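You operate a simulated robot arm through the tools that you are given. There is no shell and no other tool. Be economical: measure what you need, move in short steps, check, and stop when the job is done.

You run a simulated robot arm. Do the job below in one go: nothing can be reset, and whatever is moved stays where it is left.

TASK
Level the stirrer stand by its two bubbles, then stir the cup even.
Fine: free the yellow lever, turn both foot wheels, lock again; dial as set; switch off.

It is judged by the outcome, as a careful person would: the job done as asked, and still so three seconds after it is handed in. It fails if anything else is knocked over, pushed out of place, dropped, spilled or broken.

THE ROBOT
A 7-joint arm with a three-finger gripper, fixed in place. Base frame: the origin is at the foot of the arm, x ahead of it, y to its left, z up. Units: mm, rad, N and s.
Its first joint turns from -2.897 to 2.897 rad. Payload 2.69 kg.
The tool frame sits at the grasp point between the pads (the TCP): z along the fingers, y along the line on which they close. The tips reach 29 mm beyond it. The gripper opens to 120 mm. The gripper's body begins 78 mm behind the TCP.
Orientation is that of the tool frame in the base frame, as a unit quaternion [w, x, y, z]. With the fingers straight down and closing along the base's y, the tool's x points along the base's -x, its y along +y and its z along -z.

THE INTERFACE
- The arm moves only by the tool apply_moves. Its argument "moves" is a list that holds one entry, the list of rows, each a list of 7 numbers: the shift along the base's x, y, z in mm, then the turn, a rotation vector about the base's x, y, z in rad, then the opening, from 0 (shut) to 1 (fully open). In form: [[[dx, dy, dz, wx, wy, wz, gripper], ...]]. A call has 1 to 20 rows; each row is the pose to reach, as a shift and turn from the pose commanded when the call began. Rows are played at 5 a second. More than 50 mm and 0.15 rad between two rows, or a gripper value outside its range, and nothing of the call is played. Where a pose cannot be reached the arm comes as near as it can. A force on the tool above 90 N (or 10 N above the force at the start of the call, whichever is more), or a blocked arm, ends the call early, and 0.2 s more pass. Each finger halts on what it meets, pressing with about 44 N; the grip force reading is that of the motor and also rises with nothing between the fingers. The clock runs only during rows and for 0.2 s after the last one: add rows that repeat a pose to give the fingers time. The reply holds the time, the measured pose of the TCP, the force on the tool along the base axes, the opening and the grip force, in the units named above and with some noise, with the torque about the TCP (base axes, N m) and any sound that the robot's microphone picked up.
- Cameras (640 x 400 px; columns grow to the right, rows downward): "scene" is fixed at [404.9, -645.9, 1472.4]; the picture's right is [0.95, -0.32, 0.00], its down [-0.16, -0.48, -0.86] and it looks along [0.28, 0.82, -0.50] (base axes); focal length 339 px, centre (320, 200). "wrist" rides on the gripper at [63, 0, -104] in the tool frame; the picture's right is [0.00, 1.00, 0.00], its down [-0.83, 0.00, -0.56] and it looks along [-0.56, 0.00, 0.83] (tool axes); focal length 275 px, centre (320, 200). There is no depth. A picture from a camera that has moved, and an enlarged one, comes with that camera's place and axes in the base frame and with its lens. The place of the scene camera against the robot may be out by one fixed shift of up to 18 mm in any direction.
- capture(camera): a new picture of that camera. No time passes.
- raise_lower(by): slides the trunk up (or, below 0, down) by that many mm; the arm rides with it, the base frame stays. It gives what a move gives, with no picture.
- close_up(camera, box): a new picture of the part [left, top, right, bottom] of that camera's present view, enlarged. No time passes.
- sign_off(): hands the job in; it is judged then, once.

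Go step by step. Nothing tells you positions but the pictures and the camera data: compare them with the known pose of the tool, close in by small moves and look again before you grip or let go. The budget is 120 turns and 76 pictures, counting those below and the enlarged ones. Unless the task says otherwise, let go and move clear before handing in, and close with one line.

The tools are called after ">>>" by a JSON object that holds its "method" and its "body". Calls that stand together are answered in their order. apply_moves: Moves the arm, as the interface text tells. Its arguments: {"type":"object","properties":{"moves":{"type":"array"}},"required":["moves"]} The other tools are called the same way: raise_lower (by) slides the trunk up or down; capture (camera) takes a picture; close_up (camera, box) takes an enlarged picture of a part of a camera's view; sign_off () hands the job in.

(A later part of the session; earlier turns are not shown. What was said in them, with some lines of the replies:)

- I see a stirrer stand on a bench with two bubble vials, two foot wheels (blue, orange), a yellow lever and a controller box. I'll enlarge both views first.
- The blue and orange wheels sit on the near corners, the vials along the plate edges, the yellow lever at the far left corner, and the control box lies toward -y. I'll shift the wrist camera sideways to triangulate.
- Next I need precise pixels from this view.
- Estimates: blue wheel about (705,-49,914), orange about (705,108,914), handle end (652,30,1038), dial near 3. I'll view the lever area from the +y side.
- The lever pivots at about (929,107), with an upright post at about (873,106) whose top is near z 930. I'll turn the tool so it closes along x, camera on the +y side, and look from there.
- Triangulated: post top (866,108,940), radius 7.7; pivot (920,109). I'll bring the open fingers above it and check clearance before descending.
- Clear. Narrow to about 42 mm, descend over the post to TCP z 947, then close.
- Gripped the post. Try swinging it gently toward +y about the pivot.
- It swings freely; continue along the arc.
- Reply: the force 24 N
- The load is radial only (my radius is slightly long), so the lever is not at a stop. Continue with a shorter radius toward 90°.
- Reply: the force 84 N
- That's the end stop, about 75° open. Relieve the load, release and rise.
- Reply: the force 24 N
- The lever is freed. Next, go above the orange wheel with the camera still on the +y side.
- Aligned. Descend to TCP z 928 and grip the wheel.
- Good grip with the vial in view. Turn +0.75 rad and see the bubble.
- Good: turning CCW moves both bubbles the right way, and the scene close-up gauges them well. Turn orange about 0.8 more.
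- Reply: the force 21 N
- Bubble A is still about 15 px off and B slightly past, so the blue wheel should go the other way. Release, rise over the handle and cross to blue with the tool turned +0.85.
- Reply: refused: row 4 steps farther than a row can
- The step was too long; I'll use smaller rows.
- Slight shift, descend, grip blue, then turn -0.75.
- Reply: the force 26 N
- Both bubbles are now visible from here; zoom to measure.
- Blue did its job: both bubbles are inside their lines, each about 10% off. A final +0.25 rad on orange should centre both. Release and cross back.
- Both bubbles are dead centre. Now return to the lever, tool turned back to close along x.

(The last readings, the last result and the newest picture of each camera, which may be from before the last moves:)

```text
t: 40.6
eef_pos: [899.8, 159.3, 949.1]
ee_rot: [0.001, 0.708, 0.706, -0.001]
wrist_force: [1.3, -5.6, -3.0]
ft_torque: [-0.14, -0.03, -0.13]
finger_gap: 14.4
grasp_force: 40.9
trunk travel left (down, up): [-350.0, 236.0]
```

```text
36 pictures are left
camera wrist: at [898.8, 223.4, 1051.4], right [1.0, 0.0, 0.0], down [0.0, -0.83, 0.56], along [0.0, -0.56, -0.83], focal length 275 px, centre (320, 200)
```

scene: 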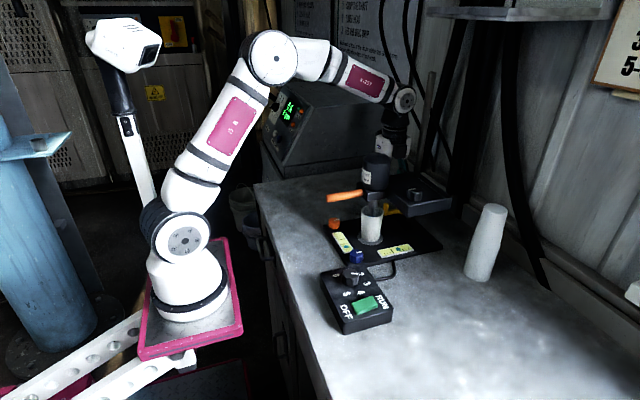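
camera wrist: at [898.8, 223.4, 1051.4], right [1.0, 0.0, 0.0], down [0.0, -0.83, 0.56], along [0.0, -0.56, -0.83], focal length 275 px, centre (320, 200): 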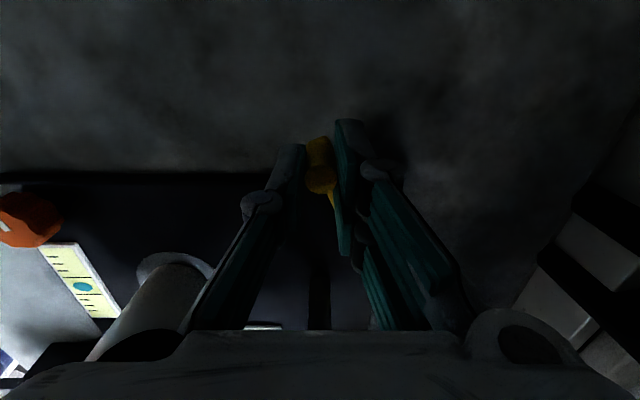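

Swing the lever back toward locked.

>>> {"method": "apply_moves", "body": {"moves": [[[-4.5, -3, 0, 0, 0, 0, 0.1], [-9, -6, 0, 0, 0, 0, 0.1], [-13, -9, 0, 0, 0, 0, 0.1], [-17, -12.8, 0, 0, 0, 0, 0.1], [-23, -20.8, 0, 0, 0, 0, 0.1], [-26, -25, 0, 0, 0, 0, 0.1], [-28.5, -30, 0, 0, 0, 0, 0.1], [-30.5, -35, 0, 0, 0, 0, 0.1], [-31.7, -39.5, 0, 0, 0, 0, 0.1], [-32.5, -45, 0, 0, 0, 0, 0.1], [-32.5, -45, 0, 0, 0, 0, 0.1]]]}}

```text
t: 43.0
eef_pos: [866.4, 114.0, 948.7]
ee_rot: [-0.001, 0.708, 0.706, -0.001]
wrist_force: [-2.6, 4.5, -7.8]
ft_torque: [0.75, 0.06, 0.23]
finger_gap: 14.2
grasp_force: 40.7
trunk travel left (down, up): [-350.0, 236.0]
```

>>> {"method": "apply_moves", "body": {"moves": [[[0, -3, 0, 0, 0, 0, 0.1], [0, -6, 0, 0, 0, 0, 0.1], [0, -8, 0, 0, 0, 0, 0.1], [0, -8, 0, 0, 0, 0, 0.1]]]}}

>>> {"method": "close_up", "body": {"camera": "wrist", "box": [260, 90, 460, 215]}}

```text
t: 44.0
eef_pos: [866.4, 106.9, 948.8]
ee_rot: [-0.001, 0.708, 0.707, -0.001]
wrist_force: [-14.6, 8.2, -10.5]
ft_torque: [0.29, 0.51, -0.03]
finger_gap: 14.0
grasp_force: 40.2
trunk travel left (down, up): [-350.0, 236.0]
```

```text
3.20 times, centred on (360, 152) of wrist
camera zoom: at [866.0, 172.0, 1051.8], right [1.0, 0.0, 0.0], down [0.0, -0.83, 0.56], along [0.0, -0.56, -0.83], focal length 881 px, centre (192, 352)
```

zoom: 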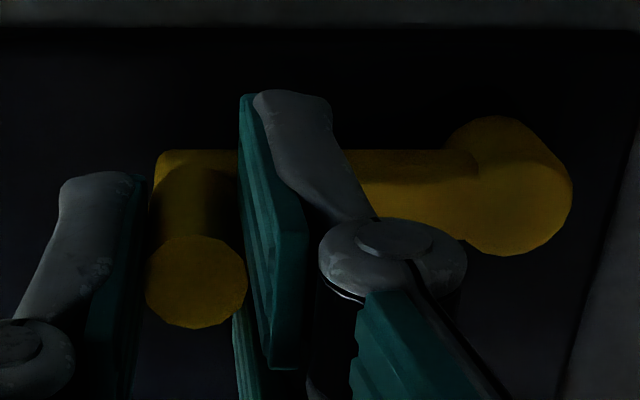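

>>> {"method": "apply_moves", "body": {"moves": [[[0.5, -2, 0, 0, 0, 0, 0.1], [0.5, -4, 0, 0, 0, 0, 0.1], [0.5, -4, 0, 0, 0, 0, 0.1]]]}}

```text
t: 44.8
eef_pos: [866.0, 107.2, 948.6]
ee_rot: [-0.003, 0.706, 0.708, 0.0]
wrist_force: [-22.5, 27.1, -12.8]
ft_torque: [0.34, 0.49, -0.14]
finger_gap: 14.0
grasp_force: 40.7
trunk travel left (down, up): [-350.0, 236.0]
```

That's the stop, so it is locked. Release and rise, then check the bubbles.

>>> {"method": "apply_moves", "body": {"moves": [[[0, 3, 0, 0, 0, 0, 0.1], [0, 3, 0, 0, 0, 0, 0.35], [0, 3, 0, 0, 0, 0, 0.35], [0, 3, 35, 0, 0, 0, 0.35], [0, 3, 75, 0, 0, 0, 0.35], [0, 30, 110, 0, 0, 0, 0.35], [0, 70, 140, 0, 0, 0, 0.35], [0, 80, 170, 0, 0, 0, 0.35], [0, 80, 170, 0, 0, 0, 0.35]]]}}

>>> {"method": "capture", "body": {"camera": "wrist"}}

>>> {"method": "close_up", "body": {"camera": "scene", "box": [320, 180, 430, 270]}}

>>> {"method": "close_up", "body": {"camera": "scene", "box": [318, 260, 398, 335]}}

```text
t: 46.8
eef_pos: [868.3, 184.8, 1117.9]
ee_rot: [0.001, 0.707, 0.707, 0.0]
wrist_force: [0.5, 0.5, 0.2]
ft_torque: [-0.02, -0.01, -0.02]
finger_gap: 41.9
grasp_force: 0.0
trunk travel left (down, up): [-350.0, 236.0]
```

```text
34 pictures are left
camera wrist: at [867.3, 248.2, 1221.9], right [1.0, 0.0, 0.0], down [0.0, -0.83, 0.56], along [0.0, -0.56, -0.83], focal length 275 px, centre (320, 200)
```

wrist: 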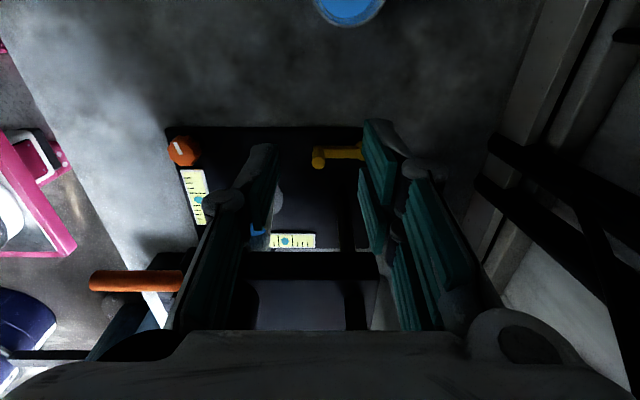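

```text
4.44 times, centred on (375, 225) of scene
camera zoom: at [404.9, -645.9, 1472.4], right [0.95, -0.32, 0.0], down [-0.16, -0.48, -0.86], along [0.28, 0.82, -0.5], focal length 1507 px, centre (76, 89)
```

zoom: 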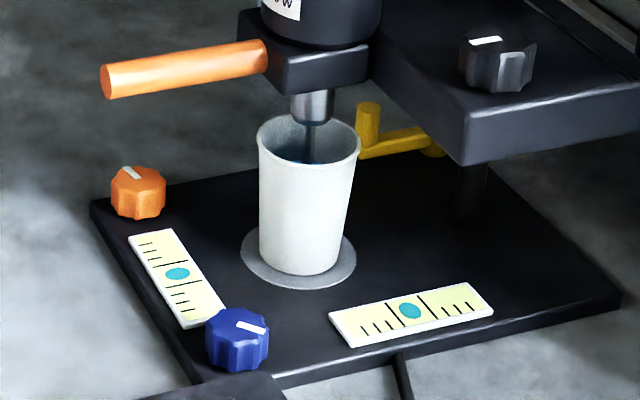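

```text
5.33 times, centred on (358, 298) of scene
camera zoom: at [404.9, -645.9, 1472.4], right [0.95, -0.32, 0.0], down [-0.16, -0.48, -0.86], along [0.28, 0.82, -0.5], focal length 1809 px, centre (117, -320)
```

zoom: 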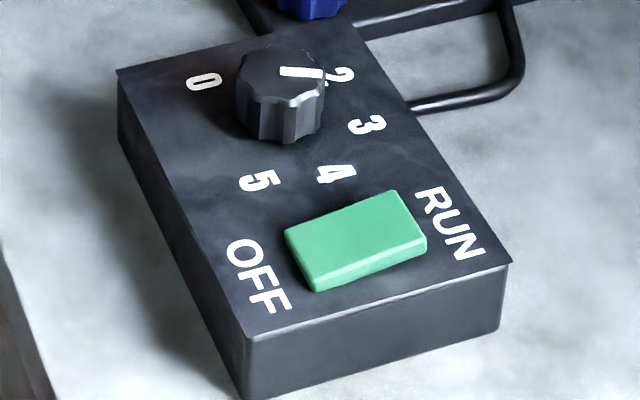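

Bubbles remain centred with the lever locked and the switch is OFF. Retract and travel to the control box, rotating back to default with the fingers shut.

>>> {"method": "apply_moves", "body": {"moves": [[[-40, 10, 10, 0, 0, 0.14, 0.1], [-80, 10, 20, 0, 0, 0.28, 0], [-120, 10, 20, 0, 0, 0.42, 0], [-160, 10, 20, 0, 0, 0.56, 0], [-200, 10, 20, 0, 0, 0.7, 0], [-240, 10, 20, 0, 0, 0.84, 0], [-270, -10, 20, 0, 0, 0.98, 0], [-290, -50, 20, 0, 0, 1.12, 0], [-290, -95, 20, 0, 0, 1.26, 0], [-290, -140, 20, 0, 0, 1.4, 0], [-290, -185, 20, 0, 0, 1.5708, 0], [-290, -230, 20, 0, 0, 1.5708, 0], [-290, -275, 10, 0, 0, 1.5708, 0], [-280, -320, 0, 0, 0, 1.5708, 0], [-260, -365, -10, 0, 0, 1.5708, 0], [-230, -400, -20, 0, 0, 1.5708, 0], [-205, -400, -50, 0, 0, 1.5708, 0], [-205, -400, -90, 0, 0, 1.5708, 0], [-205, -400, -90, 0, 0, 1.5708, 0]]]}}

>>> {"method": "capture", "body": {"camera": "wrist"}}

```text
refused: row 11 steps farther than a row can; nothing moved
```

```text
31 pictures are left
camera wrist: at [867.3, 248.2, 1221.9], right [1.0, 0.0, 0.0], down [0.0, -0.83, 0.56], along [0.0, -0.56, -0.83], focal length 275 px, centre (320, 200)
```

wrist: 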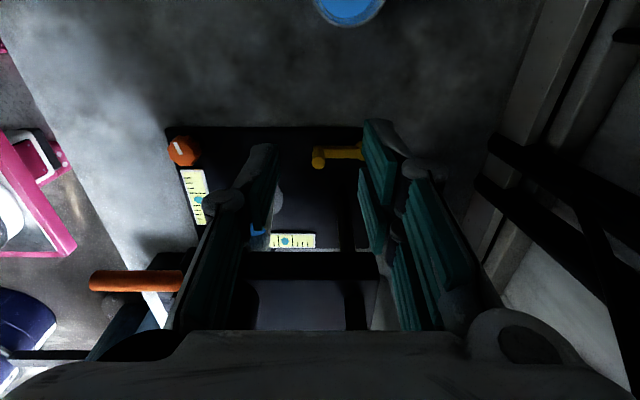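

>>> {"method": "apply_moves", "body": {"moves": [[[-40, 10, 10, 0, 0, 0.14, 0.1], [-80, 10, 20, 0, 0, 0.28, 0], [-120, 10, 20, 0, 0, 0.42, 0], [-160, 10, 20, 0, 0, 0.56, 0], [-200, 10, 20, 0, 0, 0.7, 0], [-240, 10, 20, 0, 0, 0.84, 0], [-270, -10, 20, 0, 0, 0.98, 0], [-290, -50, 20, 0, 0, 1.12, 0], [-290, -95, 20, 0, 0, 1.26, 0], [-290, -140, 20, 0, 0, 1.4, 0], [-290, -185, 20, 0, 0, 1.52, 0], [-290, -230, 20, 0, 0, 1.5708, 0], [-290, -275, 10, 0, 0, 1.5708, 0], [-280, -320, 0, 0, 0, 1.5708, 0], [-260, -360, -10, 0, 0, 1.5708, 0], [-230, -395, -20, 0, 0, 1.5708, 0], [-205, -400, -50, 0, 0, 1.5708, 0], [-205, -400, -90, 0, 0, 1.5708, 0], [-205, -400, -90, 0, 0, 1.5708, 0]]]}}

>>> {"method": "capture", "body": {"camera": "wrist"}}

```text
t: 50.8
eef_pos: [663.6, -217.5, 1028.3]
ee_rot: [0.001, 0.0, 1.0, 0.0]
wrist_force: [-0.5, 0.3, 0.4]
ft_torque: [-0.01, -0.02, 0.04]
finger_gap: 0.0
grasp_force: 29.0
trunk travel left (down, up): [-350.0, 236.0]
```

```text
30 pictures are left
camera wrist: at [599.9, -215.8, 1131.3], right [0.0, 1.0, 0.0], down [0.83, 0.0, 0.56], along [0.56, 0.0, -0.83], focal length 275 px, centre (320, 200)
```

wrist: 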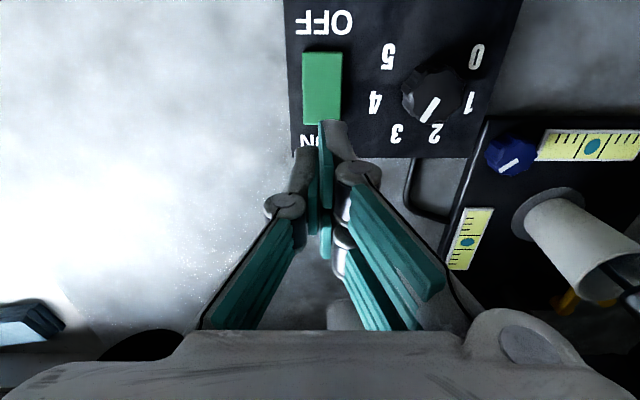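

Rocker spans x 620–668 at y≈-215. Lower the shut fingers over its RUN end in small steps.

>>> {"method": "apply_moves", "body": {"moves": [[[-6, 2, -25, 0, 0, 0, 0], [-6, 2, -45, 0, 0, 0, 0], [-6, 2, -55, 0, 0, 0, 0], [-6, 2, -60, 0, 0, 0, 0], [-6, 2, -64, 0, 0, 0, 0], [-6, 2, -64, 0, 0, 0, 0]]]}}

>>> {"method": "capture", "body": {"camera": "wrist"}}

```text
t: 52.2
eef_pos: [657.1, -214.6, 964.9]
ee_rot: [0.0, 0.0, 1.0, 0.0]
wrist_force: [1.1, 0.3, 0.3]
ft_torque: [0.01, 0.01, 0.0]
finger_gap: 0.2
grasp_force: 28.3
trunk travel left (down, up): [-350.0, 236.0]
```

```text
29 pictures are left
camera wrist: at [593.5, -214.0, 1067.9], right [0.0, 1.0, 0.0], down [0.83, 0.0, 0.56], along [0.56, 0.0, -0.83], focal length 275 px, centre (320, 200)
```

wrist: 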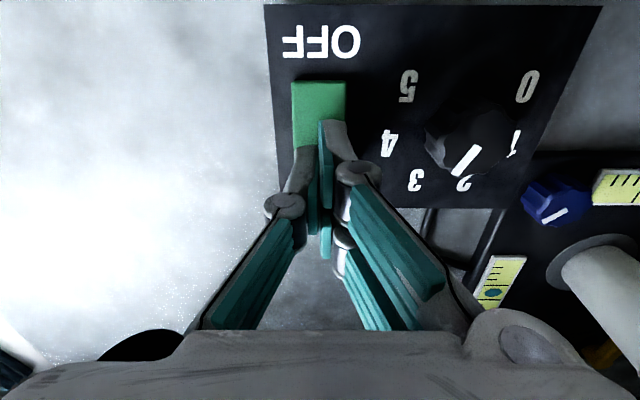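

>>> {"method": "apply_moves", "body": {"moves": [[[0, 0, -3, 0, 0, 0, 0], [0, 0, -6, 0, 0, 0, 0], [0, 0, -9, 0, 0, 0, 0], [0, 0, -9, 0, 0, 0, 0]]]}}

```text
t: 53.2
eef_pos: [657.5, -215.5, 956.3]
ee_rot: [0.0, 0.0, 1.0, 0.0]
wrist_force: [0.2, -0.2, -0.3]
ft_torque: [-0.02, -0.03, 0.0]
finger_gap: 0.0
grasp_force: 28.8
trunk travel left (down, up): [-350.0, 236.0]
```

>>> {"method": "apply_moves", "body": {"moves": [[[0, 0, -3, 0, 0, 0, 0], [0, 0, -6, 0, 0, 0, 0], [0, 0, -9, 0, 0, 0, 0], [0, 0, -9, 0, 0, 0, 0]]]}}

>>> {"method": "close_up", "body": {"camera": "scene", "box": [318, 260, 398, 335]}}

```text
t: 54.0
eef_pos: [656.2, -214.4, 955.4]
ee_rot: [0.004, 0.0, 1.0, -0.001]
wrist_force: [-18.7, 11.0, 45.7]
ft_torque: [0.42, 1.18, -0.13]
finger_gap: 6.0
grasp_force: 28.2
trunk travel left (down, up): [-350.0, 236.0]
stopped in row 3: the force on the tool passed its limit at 98 N (the readings are from after the stop); the commanded pose is now the measured one
```

```text
5.33 times, centred on (358, 298) of scene
camera zoom: at [404.9, -645.9, 1472.4], right [0.95, -0.32, 0.0], down [-0.16, -0.48, -0.86], along [0.28, 0.82, -0.5], focal length 1809 px, centre (117, -320)
```

zoom: 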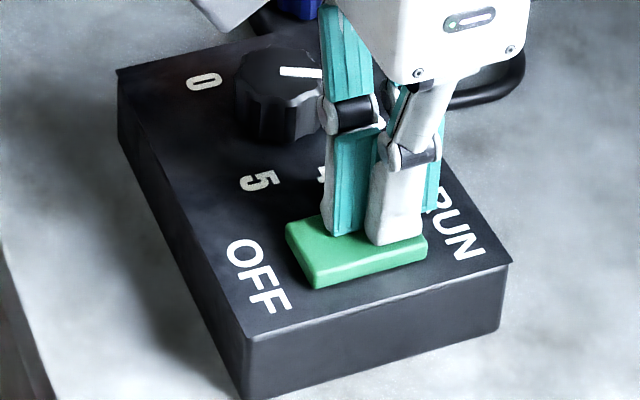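

Firm contact now. Lift a little and look at the rocker.

>>> {"method": "apply_moves", "body": {"moves": [[[0, 0, 10, 0, 0, 0, 0], [0, 0, 30, 0, 0, 0, 0], [0, 0, 60, 0, 0, 0, 0], [0, 0, 60, 0, 0, 0, 0]]]}}

>>> {"method": "close_up", "body": {"camera": "scene", "box": [318, 260, 398, 335]}}

>>> {"method": "close_up", "body": {"camera": "scene", "box": [340, 170, 420, 240]}}

```text
t: 55.0
eef_pos: [659.2, -216.7, 1013.3]
ee_rot: [0.005, -0.001, 1.0, -0.002]
wrist_force: [-0.9, -0.1, -0.9]
ft_torque: [0.02, 0.01, 0.01]
finger_gap: 0.0
grasp_force: 28.2
trunk travel left (down, up): [-350.0, 236.0]
```

```text
5.33 times, centred on (358, 298) of scene
camera zoom: at [404.9, -645.9, 1472.4], right [0.95, -0.32, 0.0], down [-0.16, -0.48, -0.86], along [0.28, 0.82, -0.5], focal length 1809 px, centre (117, -320)
```

zoom: 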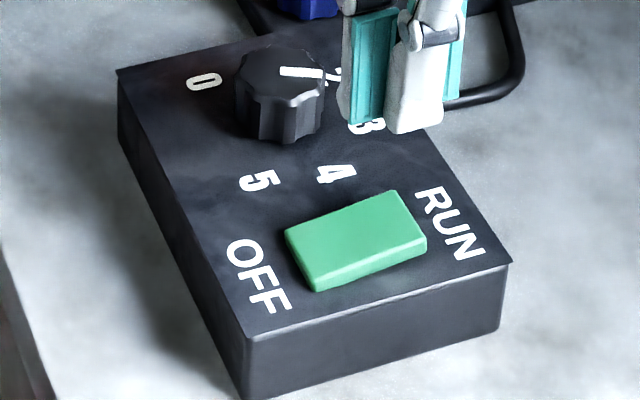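

```text
5.71 times, centred on (380, 205) of scene
camera zoom: at [404.9, -645.9, 1472.4], right [0.95, -0.32, 0.0], down [-0.16, -0.48, -0.86], along [0.28, 0.82, -0.5], focal length 1938 px, centre (-23, 171)
```

zoom: 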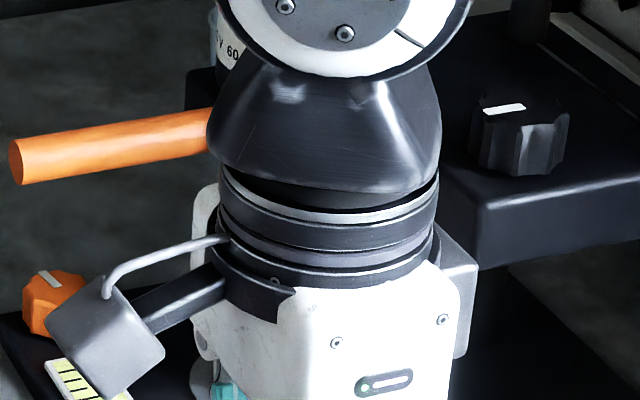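

The rocker is unchanged; I likely pressed too near its pivot. Press closer to the RUN end.

>>> {"method": "apply_moves", "body": {"moves": [[[10, -1, -30, 0, 0, 0, 0], [10, -1, -56, 0, 0, 0, 0], [10, -1, -60, 0, 0, 0, 0], [10, -1, -62, 0, 0, 0, 0], [10, -1, -64, 0, 0, 0, 0], [10, -1, -65, 0, 0, 0, 0], [10, -1, -66, 0, 0, 0, 0], [10, -1, -67, 0, 0, 0, 0], [10, -1, -67, 0, 0, 0, 0]]]}}

>>> {"method": "close_up", "body": {"camera": "scene", "box": [318, 260, 398, 335]}}

```text
t: 56.3
eef_pos: [671.0, -216.1, 955.2]
ee_rot: [0.01, 0.0, 1.0, -0.004]
wrist_force: [-9.6, 7.4, 38.2]
ft_torque: [0.3, 1.09, -0.09]
finger_gap: 0.0
grasp_force: 28.7
trunk travel left (down, up): [-350.0, 236.0]
stopped in row 6: the force on the tool passed its limit at 93 N (the readings are from after the stop); the commanded pose is now the measured one
```

```text
5.33 times, centred on (358, 298) of scene
camera zoom: at [404.9, -645.9, 1472.4], right [0.95, -0.32, 0.0], down [-0.16, -0.48, -0.86], along [0.28, 0.82, -0.5], focal length 1809 px, centre (117, -320)
```

zoom: 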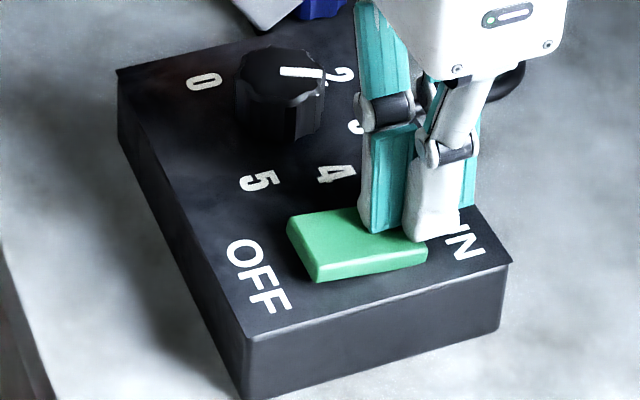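

It tilted this time. Lift and check.

>>> {"method": "apply_moves", "body": {"moves": [[[0, 0, 8, 0, 0, 0, 0], [-2, 0, 25, 0, 0, 0, 0], [-2, 0, 25, 0, 0, 0, 0]]]}}

>>> {"method": "close_up", "body": {"camera": "scene", "box": [318, 260, 398, 335]}}

```text
t: 57.1
eef_pos: [669.7, -217.3, 978.0]
ee_rot: [0.009, 0.0, 1.0, -0.002]
wrist_force: [0.1, -0.3, 0.3]
ft_torque: [-0.02, -0.01, 0.01]
finger_gap: 0.0
grasp_force: 28.8
trunk travel left (down, up): [-350.0, 236.0]
```

```text
5.33 times, centred on (358, 298) of scene
camera zoom: at [404.9, -645.9, 1472.4], right [0.95, -0.32, 0.0], down [-0.16, -0.48, -0.86], along [0.28, 0.82, -0.5], focal length 1809 px, centre (117, -320)
```

zoom: 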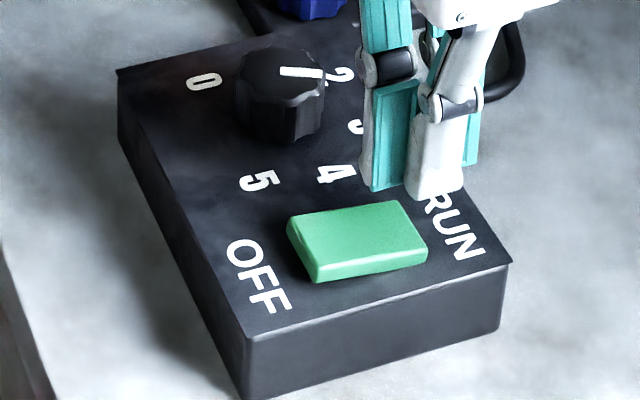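

It stays tipped toward RUN. Let time pass while rising to view the cup, and listen.

>>> {"method": "apply_moves", "body": {"moves": [[[-10, 0, 30, 0, 0, 0, 0], [-20, 0, 70, 0, 0, 0, 0], [-30, 0, 110, 0, 0, 0, 0], [-20, 40, 130, 0, 0, 0, 0], [-10, 80, 150, 0, 0, 0, 0], [-5, 120, 170, 0, 0, 0, 0], [-5, 120, 170, 0, 0, 0, 0]]]}}

>>> {"method": "capture", "body": {"camera": "wrist"}}

```text
t: 58.7
eef_pos: [663.8, -97.5, 1148.3]
ee_rot: [0.008, -0.001, 1.0, -0.004]
wrist_force: [-1.4, 0.5, 0.5]
ft_torque: [-0.03, 0.0, 0.0]
finger_gap: 0.1
grasp_force: 28.6
trunk travel left (down, up): [-350.0, 236.0]
```

```text
23 pictures are left
camera wrist: at [599.0, -95.5, 1250.9], right [0.0, 1.0, -0.01], down [0.82, 0.01, 0.57], along [0.57, 0.0, -0.82], focal length 275 px, centre (320, 200)
```

wrist: 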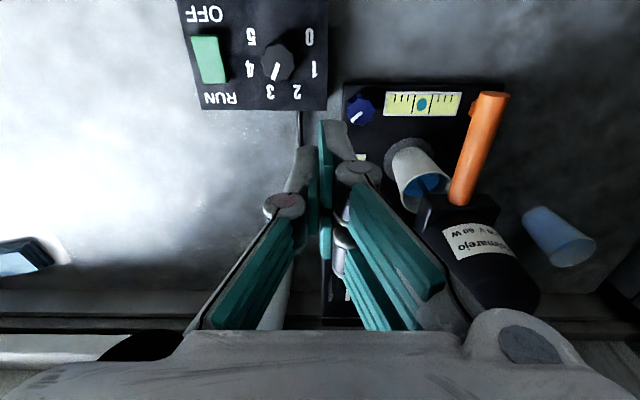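

>>> {"method": "close_up", "body": {"camera": "wrist", "box": [380, 130, 460, 215]}}

>>> {"method": "close_up", "body": {"camera": "wrist", "box": [180, 0, 330, 110]}}

```text
4.71 times, centred on (420, 172) of wrist
camera zoom: at [599.0, -95.5, 1250.9], right [0.0, 1.0, -0.01], down [0.82, 0.01, 0.57], along [0.57, 0.0, -0.82], focal length 1295 px, centre (-151, 329)
```

zoom: 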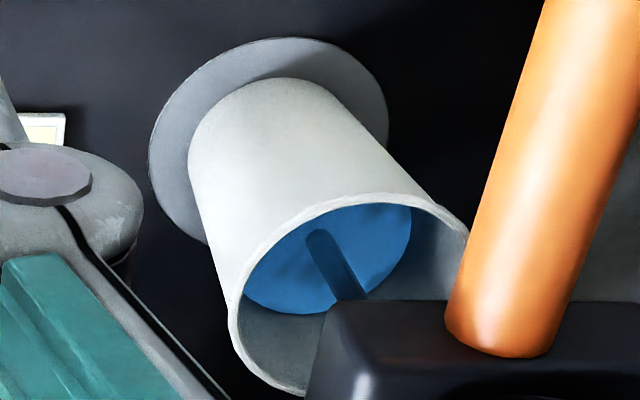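

```text
3.64 times, centred on (255, 55) of wrist
camera zoom: at [599.0, -95.5, 1250.9], right [0.0, 1.0, -0.01], down [0.82, 0.01, 0.57], along [0.57, 0.0, -0.82], focal length 1001 px, centre (556, 727)
```

zoom: 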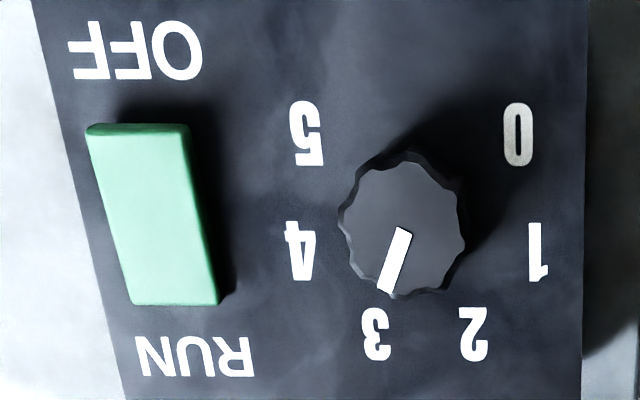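

The rocker sits in RUN. Wait four seconds and compare the liquid.

>>> {"method": "apply_moves", "body": {"moves": [[[0, 0, 0, 0, 0, 0, 0], [0, 0, 0, 0, 0, 0, 0], [0, 0, 0, 0, 0, 0, 0], [0, 0, 0, 0, 0, 0, 0], [0, 0, 0, 0, 0, 0, 0], [0, 0, 0, 0, 0, 0, 0], [0, 0, 0, 0, 0, 0, 0], [0, 0, 0, 0, 0, 0, 0], [0, 0, 0, 0, 0, 0, 0], [0, 0, 0, 0, 0, 0, 0], [0, 0, 0, 0, 0, 0, 0], [0, 0, 0, 0, 0, 0, 0], [0, 0, 0, 0, 0, 0, 0], [0, 0, 0, 0, 0, 0, 0], [0, 0, 0, 0, 0, 0, 0], [0, 0, 0, 0, 0, 0, 0], [0, 0, 0, 0, 0, 0, 0], [0, 0, 0, 0, 0, 0, 0], [0, 0, 0, 0, 0, 0, 0], [0, 0, 0, 0, 0, 0, 0]]]}}

>>> {"method": "close_up", "body": {"camera": "wrist", "box": [380, 130, 460, 215]}}

```text
t: 62.9
eef_pos: [665.0, -96.4, 1148.6]
ee_rot: [0.008, 0.001, 1.0, -0.003]
wrist_force: [-0.4, -0.5, -0.1]
ft_torque: [0.04, -0.01, 0.01]
finger_gap: 0.2
grasp_force: 28.4
trunk travel left (down, up): [-350.0, 236.0]
```

```text
4.71 times, centred on (420, 172) of wrist
camera zoom: at [599.0, -95.8, 1250.6], right [0.0, 1.0, -0.01], down [0.82, 0.01, 0.57], along [0.57, 0.0, -0.82], focal length 1295 px, centre (-151, 329)
```

zoom: 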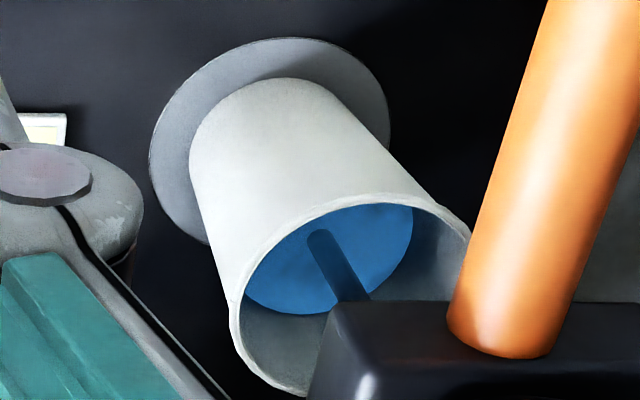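

>>> {"method": "close_up", "body": {"camera": "scene", "box": [335, 165, 415, 250]}}

```text
4.71 times, centred on (375, 208) of scene
camera zoom: at [404.9, -645.9, 1472.4], right [0.95, -0.32, 0.0], down [-0.16, -0.48, -0.86], along [0.28, 0.82, -0.5], focal length 1596 px, centre (61, 165)
```

zoom: 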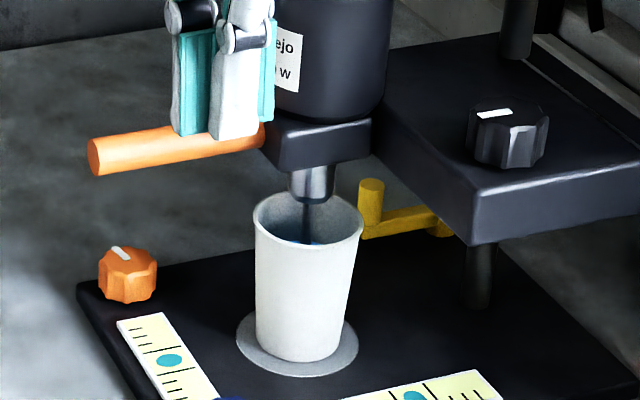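

The first picture after RUN showed a mottled surface; now it looks more uniform. Wait longer and compare again at higher zoom.

>>> {"method": "close_up", "body": {"camera": "wrist", "box": [405, 165, 445, 200]}}

>>> {"method": "apply_moves", "body": {"moves": [[[0, 0, 0, 0, 0, 0, 0], [0, 0, 0, 0, 0, 0, 0], [0, 0, 0, 0, 0, 0, 0], [0, 0, 0, 0, 0, 0, 0], [0, 0, 0, 0, 0, 0, 0], [0, 0, 0, 0, 0, 0, 0], [0, 0, 0, 0, 0, 0, 0], [0, 0, 0, 0, 0, 0, 0], [0, 0, 0, 0, 0, 0, 0], [0, 0, 0, 0, 0, 0, 0], [0, 0, 0, 0, 0, 0, 0], [0, 0, 0, 0, 0, 0, 0], [0, 0, 0, 0, 0, 0, 0], [0, 0, 0, 0, 0, 0, 0], [0, 0, 0, 0, 0, 0, 0], [0, 0, 0, 0, 0, 0, 0], [0, 0, 0, 0, 0, 0, 0], [0, 0, 0, 0, 0, 0, 0], [0, 0, 0, 0, 0, 0, 0], [0, 0, 0, 0, 0, 0, 0]]]}}

>>> {"method": "close_up", "body": {"camera": "wrist", "box": [405, 165, 445, 200]}}

```text
11.43 times, centred on (425, 182) of wrist
camera zoom: at [599.0, -95.8, 1250.6], right [0.0, 1.0, -0.01], down [0.82, 0.01, 0.57], along [0.57, 0.0, -0.82], focal length 3146 px, centre (-880, 400)
```

zoom: 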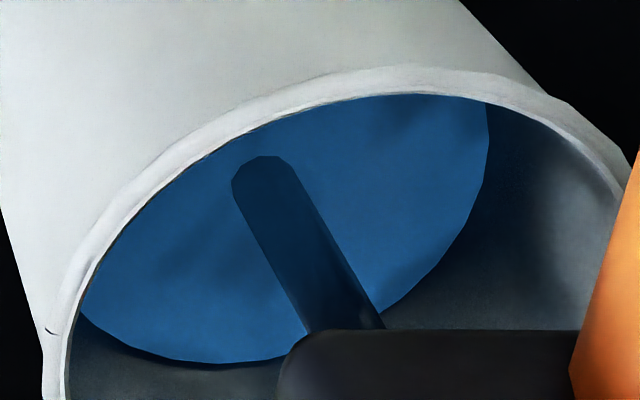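

```text
t: 67.1
eef_pos: [664.8, -98.3, 1148.3]
ee_rot: [0.009, 0.0, 1.0, -0.003]
wrist_force: [-0.2, 0.0, -0.4]
ft_torque: [0.05, 0.0, 0.03]
finger_gap: 0.0
grasp_force: 28.5
trunk travel left (down, up): [-350.0, 236.0]
```

```text
11.43 times, centred on (425, 182) of wrist
camera zoom: at [599.0, -95.8, 1250.6], right [0.0, 1.0, -0.01], down [0.82, 0.01, 0.57], along [0.57, 0.0, -0.82], focal length 3146 px, centre (-880, 400)
```

zoom: 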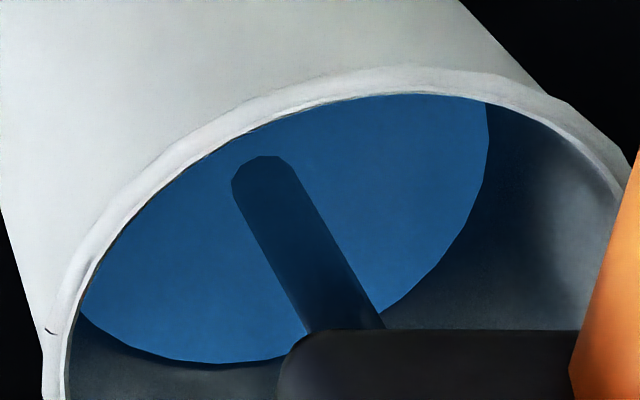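

The mottling has faded to an even blue, so stirring works. Travel back above the OFF end (stirring continues a few more seconds).

>>> {"method": "apply_moves", "body": {"moves": [[[-10, -40, 0, 0, 0, 0, 0], [-25, -80, -10, 0, 0, 0, 0], [-42, -118, -40, 0, 0, 0, 0], [-42, -118, -85, 0, 0, 0, 0], [-42, -118, -125, 0, 0, 0, 0], [-42, -118, -150, 0, 0, 0, 0], [-42, -118, -150, 0, 0, 0, 0], [-42, -118, -150, 0, 0, 0, 0], [-42, -118, -150, 0, 0, 0, 0], [-42, -118, -150, 0, 0, 0, 0]]]}}

>>> {"method": "close_up", "body": {"camera": "scene", "box": [318, 260, 398, 335]}}

```text
refused: row 3 steps farther than a row can; nothing moved
```

```text
5.33 times, centred on (358, 298) of scene
camera zoom: at [404.9, -645.9, 1472.4], right [0.95, -0.32, 0.0], down [-0.16, -0.48, -0.86], along [0.28, 0.82, -0.5], focal length 1809 px, centre (117, -320)
```

zoom: 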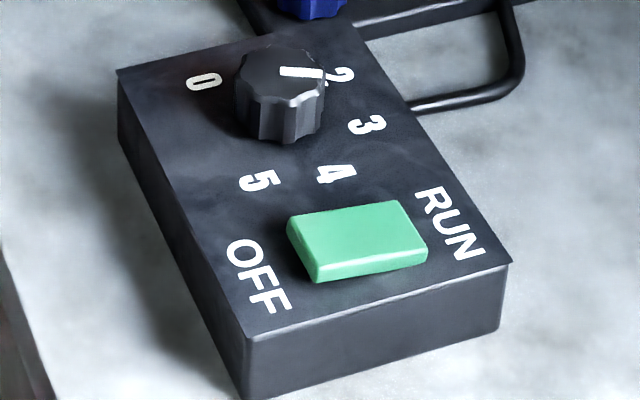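

>>> {"method": "apply_moves", "body": {"moves": [[[-10, -35, 0, 0, 0, 0, 0], [-20, -70, -10, 0, 0, 0, 0], [-30, -100, -30, 0, 0, 0, 0], [-42, -118, -55, 0, 0, 0, 0], [-42, -118, -95, 0, 0, 0, 0], [-42, -118, -130, 0, 0, 0, 0], [-42, -118, -150, 0, 0, 0, 0], [-42, -118, -150, 0, 0, 0, 0], [-42, -118, -150, 0, 0, 0, 0]]]}}

>>> {"method": "capture", "body": {"camera": "wrist"}}

```text
t: 69.1
eef_pos: [622.2, -215.1, 998.4]
ee_rot: [0.009, 0.0, 1.0, -0.003]
wrist_force: [0.0, -0.4, 0.7]
ft_torque: [-0.03, -0.01, -0.02]
finger_gap: 0.0
grasp_force: 28.5
trunk travel left (down, up): [-350.0, 236.0]
```

```text
15 pictures are left
camera wrist: at [556.8, -213.8, 1100.5], right [0.0, 1.0, -0.01], down [0.82, 0.01, 0.57], along [0.57, 0.0, -0.82], focal length 275 px, centre (320, 200)
```

wrist: 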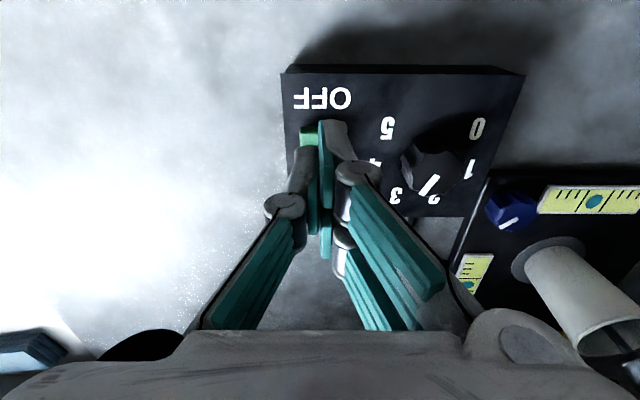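

>>> {"method": "apply_moves", "body": {"moves": [[[0, 0, -20, 0, 0, 0, 0], [0, 0, -34, 0, 0, 0, 0], [0, 0, -38, 0, 0, 0, 0], [0, 0, -40, 0, 0, 0, 0], [0, 0, -42, 0, 0, 0, 0], [0, 0, -44, 0, 0, 0, 0], [0, 0, -46, 0, 0, 0, 0], [0, 0, -48, 0, 0, 0, 0], [0, 0, -50, 0, 0, 0, 0], [0, 0, -51, 0, 0, 0, 0], [0, 0, -51, 0, 0, 0, 0]]]}}

>>> {"method": "close_up", "body": {"camera": "scene", "box": [318, 260, 398, 335]}}

```text
t: 71.1
eef_pos: [623.3, -214.5, 954.7]
ee_rot: [0.014, 0.001, 1.0, -0.005]
wrist_force: [-23.6, 11.9, 48.5]
ft_torque: [0.47, -0.4, 0.31]
finger_gap: 5.8
grasp_force: 28.9
trunk travel left (down, up): [-350.0, 236.0]
stopped in row 10: the force on the tool passed its limit at 94 N (the readings are from after the stop); the commanded pose is now the measured one
```

```text
5.33 times, centred on (358, 298) of scene
camera zoom: at [404.9, -645.9, 1472.4], right [0.95, -0.32, 0.0], down [-0.16, -0.48, -0.86], along [0.28, 0.82, -0.5], focal length 1809 px, centre (117, -320)
```

zoom: 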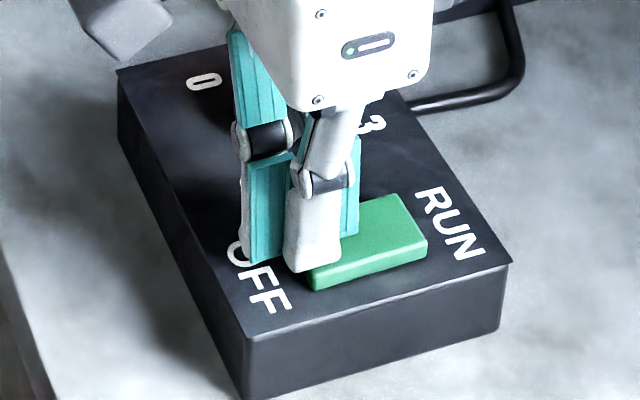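

The RUN end has risen. Lift clear, retreat, and check everything.

>>> {"method": "apply_moves", "body": {"moves": [[[0, 0, 10, 0, 0, 0, 0], [0, 0, 40, 0, 0, 0, 0.1], [-10, 0, 80, 0, 0, 0, 0.3], [-20, 10, 120, 0, 0, 0, 0.3], [-20, 50, 150, 0, 0, 0, 0.3], [-10, 85, 180, 0, 0, 0, 0.3], [15, 115, 195, 0, 0, 0, 0.3], [38, 120, 195, 0, 0, 0, 0.3], [38, 120, 195, 0, 0, 0, 0.3]]]}}

>>> {"method": "close_up", "body": {"camera": "scene", "box": [318, 260, 398, 335]}}

>>> {"method": "close_up", "body": {"camera": "wrist", "box": [380, 130, 460, 215]}}

>>> {"method": "close_up", "body": {"camera": "scene", "box": [320, 180, 430, 270]}}

```text
t: 73.1
eef_pos: [662.7, -95.4, 1148.0]
ee_rot: [0.014, 0.0, 1.0, -0.005]
wrist_force: [-0.4, 0.5, -0.6]
ft_torque: [0.0, -0.01, 0.0]
finger_gap: 36.0
grasp_force: 0.2
trunk travel left (down, up): [-350.0, 236.0]
```

```text
5.33 times, centred on (358, 298) of scene
camera zoom: at [404.9, -645.9, 1472.4], right [0.95, -0.32, 0.0], down [-0.16, -0.48, -0.86], along [0.28, 0.82, -0.5], focal length 1809 px, centre (117, -320)
```

zoom: 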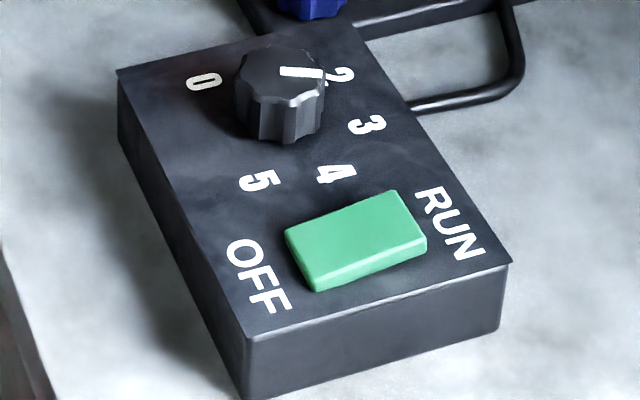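

```text
4.71 times, centred on (420, 172) of wrist
camera zoom: at [595.8, -94.2, 1249.3], right [0.0, 1.0, -0.01], down [0.82, 0.01, 0.58], along [0.58, -0.01, -0.82], focal length 1295 px, centre (-151, 329)
```

zoom: 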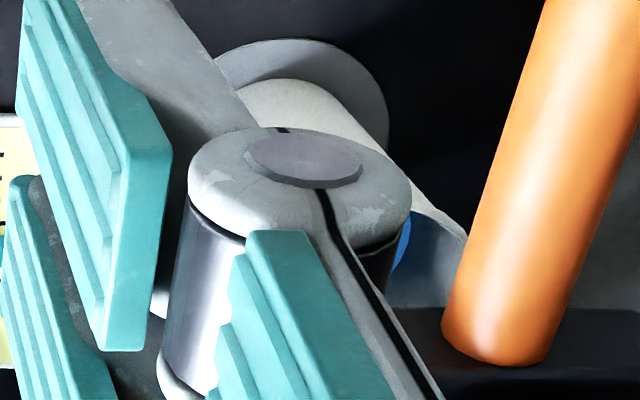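

```text
4.44 times, centred on (375, 225) of scene
camera zoom: at [404.9, -645.9, 1472.4], right [0.95, -0.32, 0.0], down [-0.16, -0.48, -0.86], along [0.28, 0.82, -0.5], focal length 1507 px, centre (76, 89)
```

zoom: 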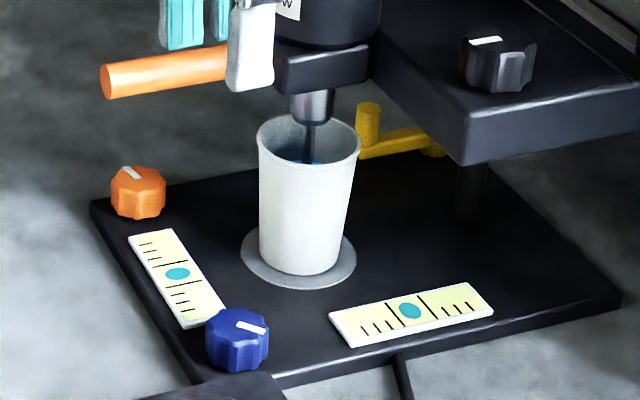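

Switch is OFF, bubbles centred, lever locked. One last look at the liquid with the fingers shut.

>>> {"method": "apply_moves", "body": {"moves": [[[0, 0, 10, 0, 0, 0, 0], [0, 0, 10, 0, 0, 0, 0], [0, 0, 10, 0, 0, 0, 0], [0, 0, 10, 0, 0, 0, 0]]]}}

>>> {"method": "close_up", "body": {"camera": "wrist", "box": [400, 155, 450, 205]}}

```text
t: 74.1
eef_pos: [662.4, -96.9, 1156.4]
ee_rot: [0.014, 0.001, 1.0, -0.003]
wrist_force: [0.2, 0.7, 0.0]
ft_torque: [-0.03, -0.03, -0.04]
finger_gap: 0.2
grasp_force: 28.3
trunk travel left (down, up): [-350.0, 236.0]
```

```text
8.00 times, centred on (425, 180) of wrist
camera zoom: at [595.8, -94.7, 1259.1], right [0.0, 1.0, -0.01], down [0.82, 0.01, 0.58], along [0.58, -0.01, -0.82], focal length 2202 px, centre (-520, 360)
```

zoom: 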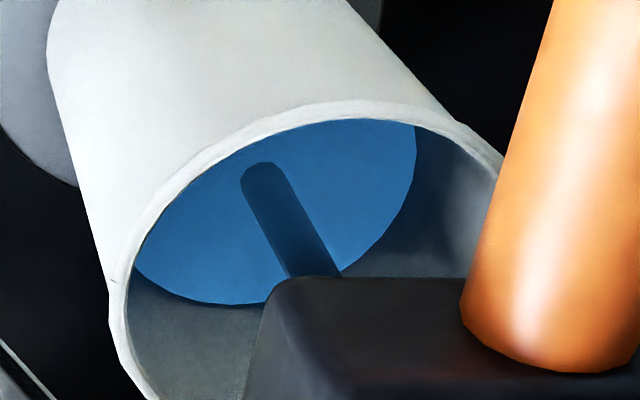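

The liquid is even, the stand level and locked, the switch off, and the arm is clear, so I'm handing in.

>>> {"method": "sign_off", "body": {}}

```text
The job is handed in.
```

The stand is level with both bubbles centred and the yellow lever locked, the cup is stirred to an even blue, the dial is untouched, and the switch is off.
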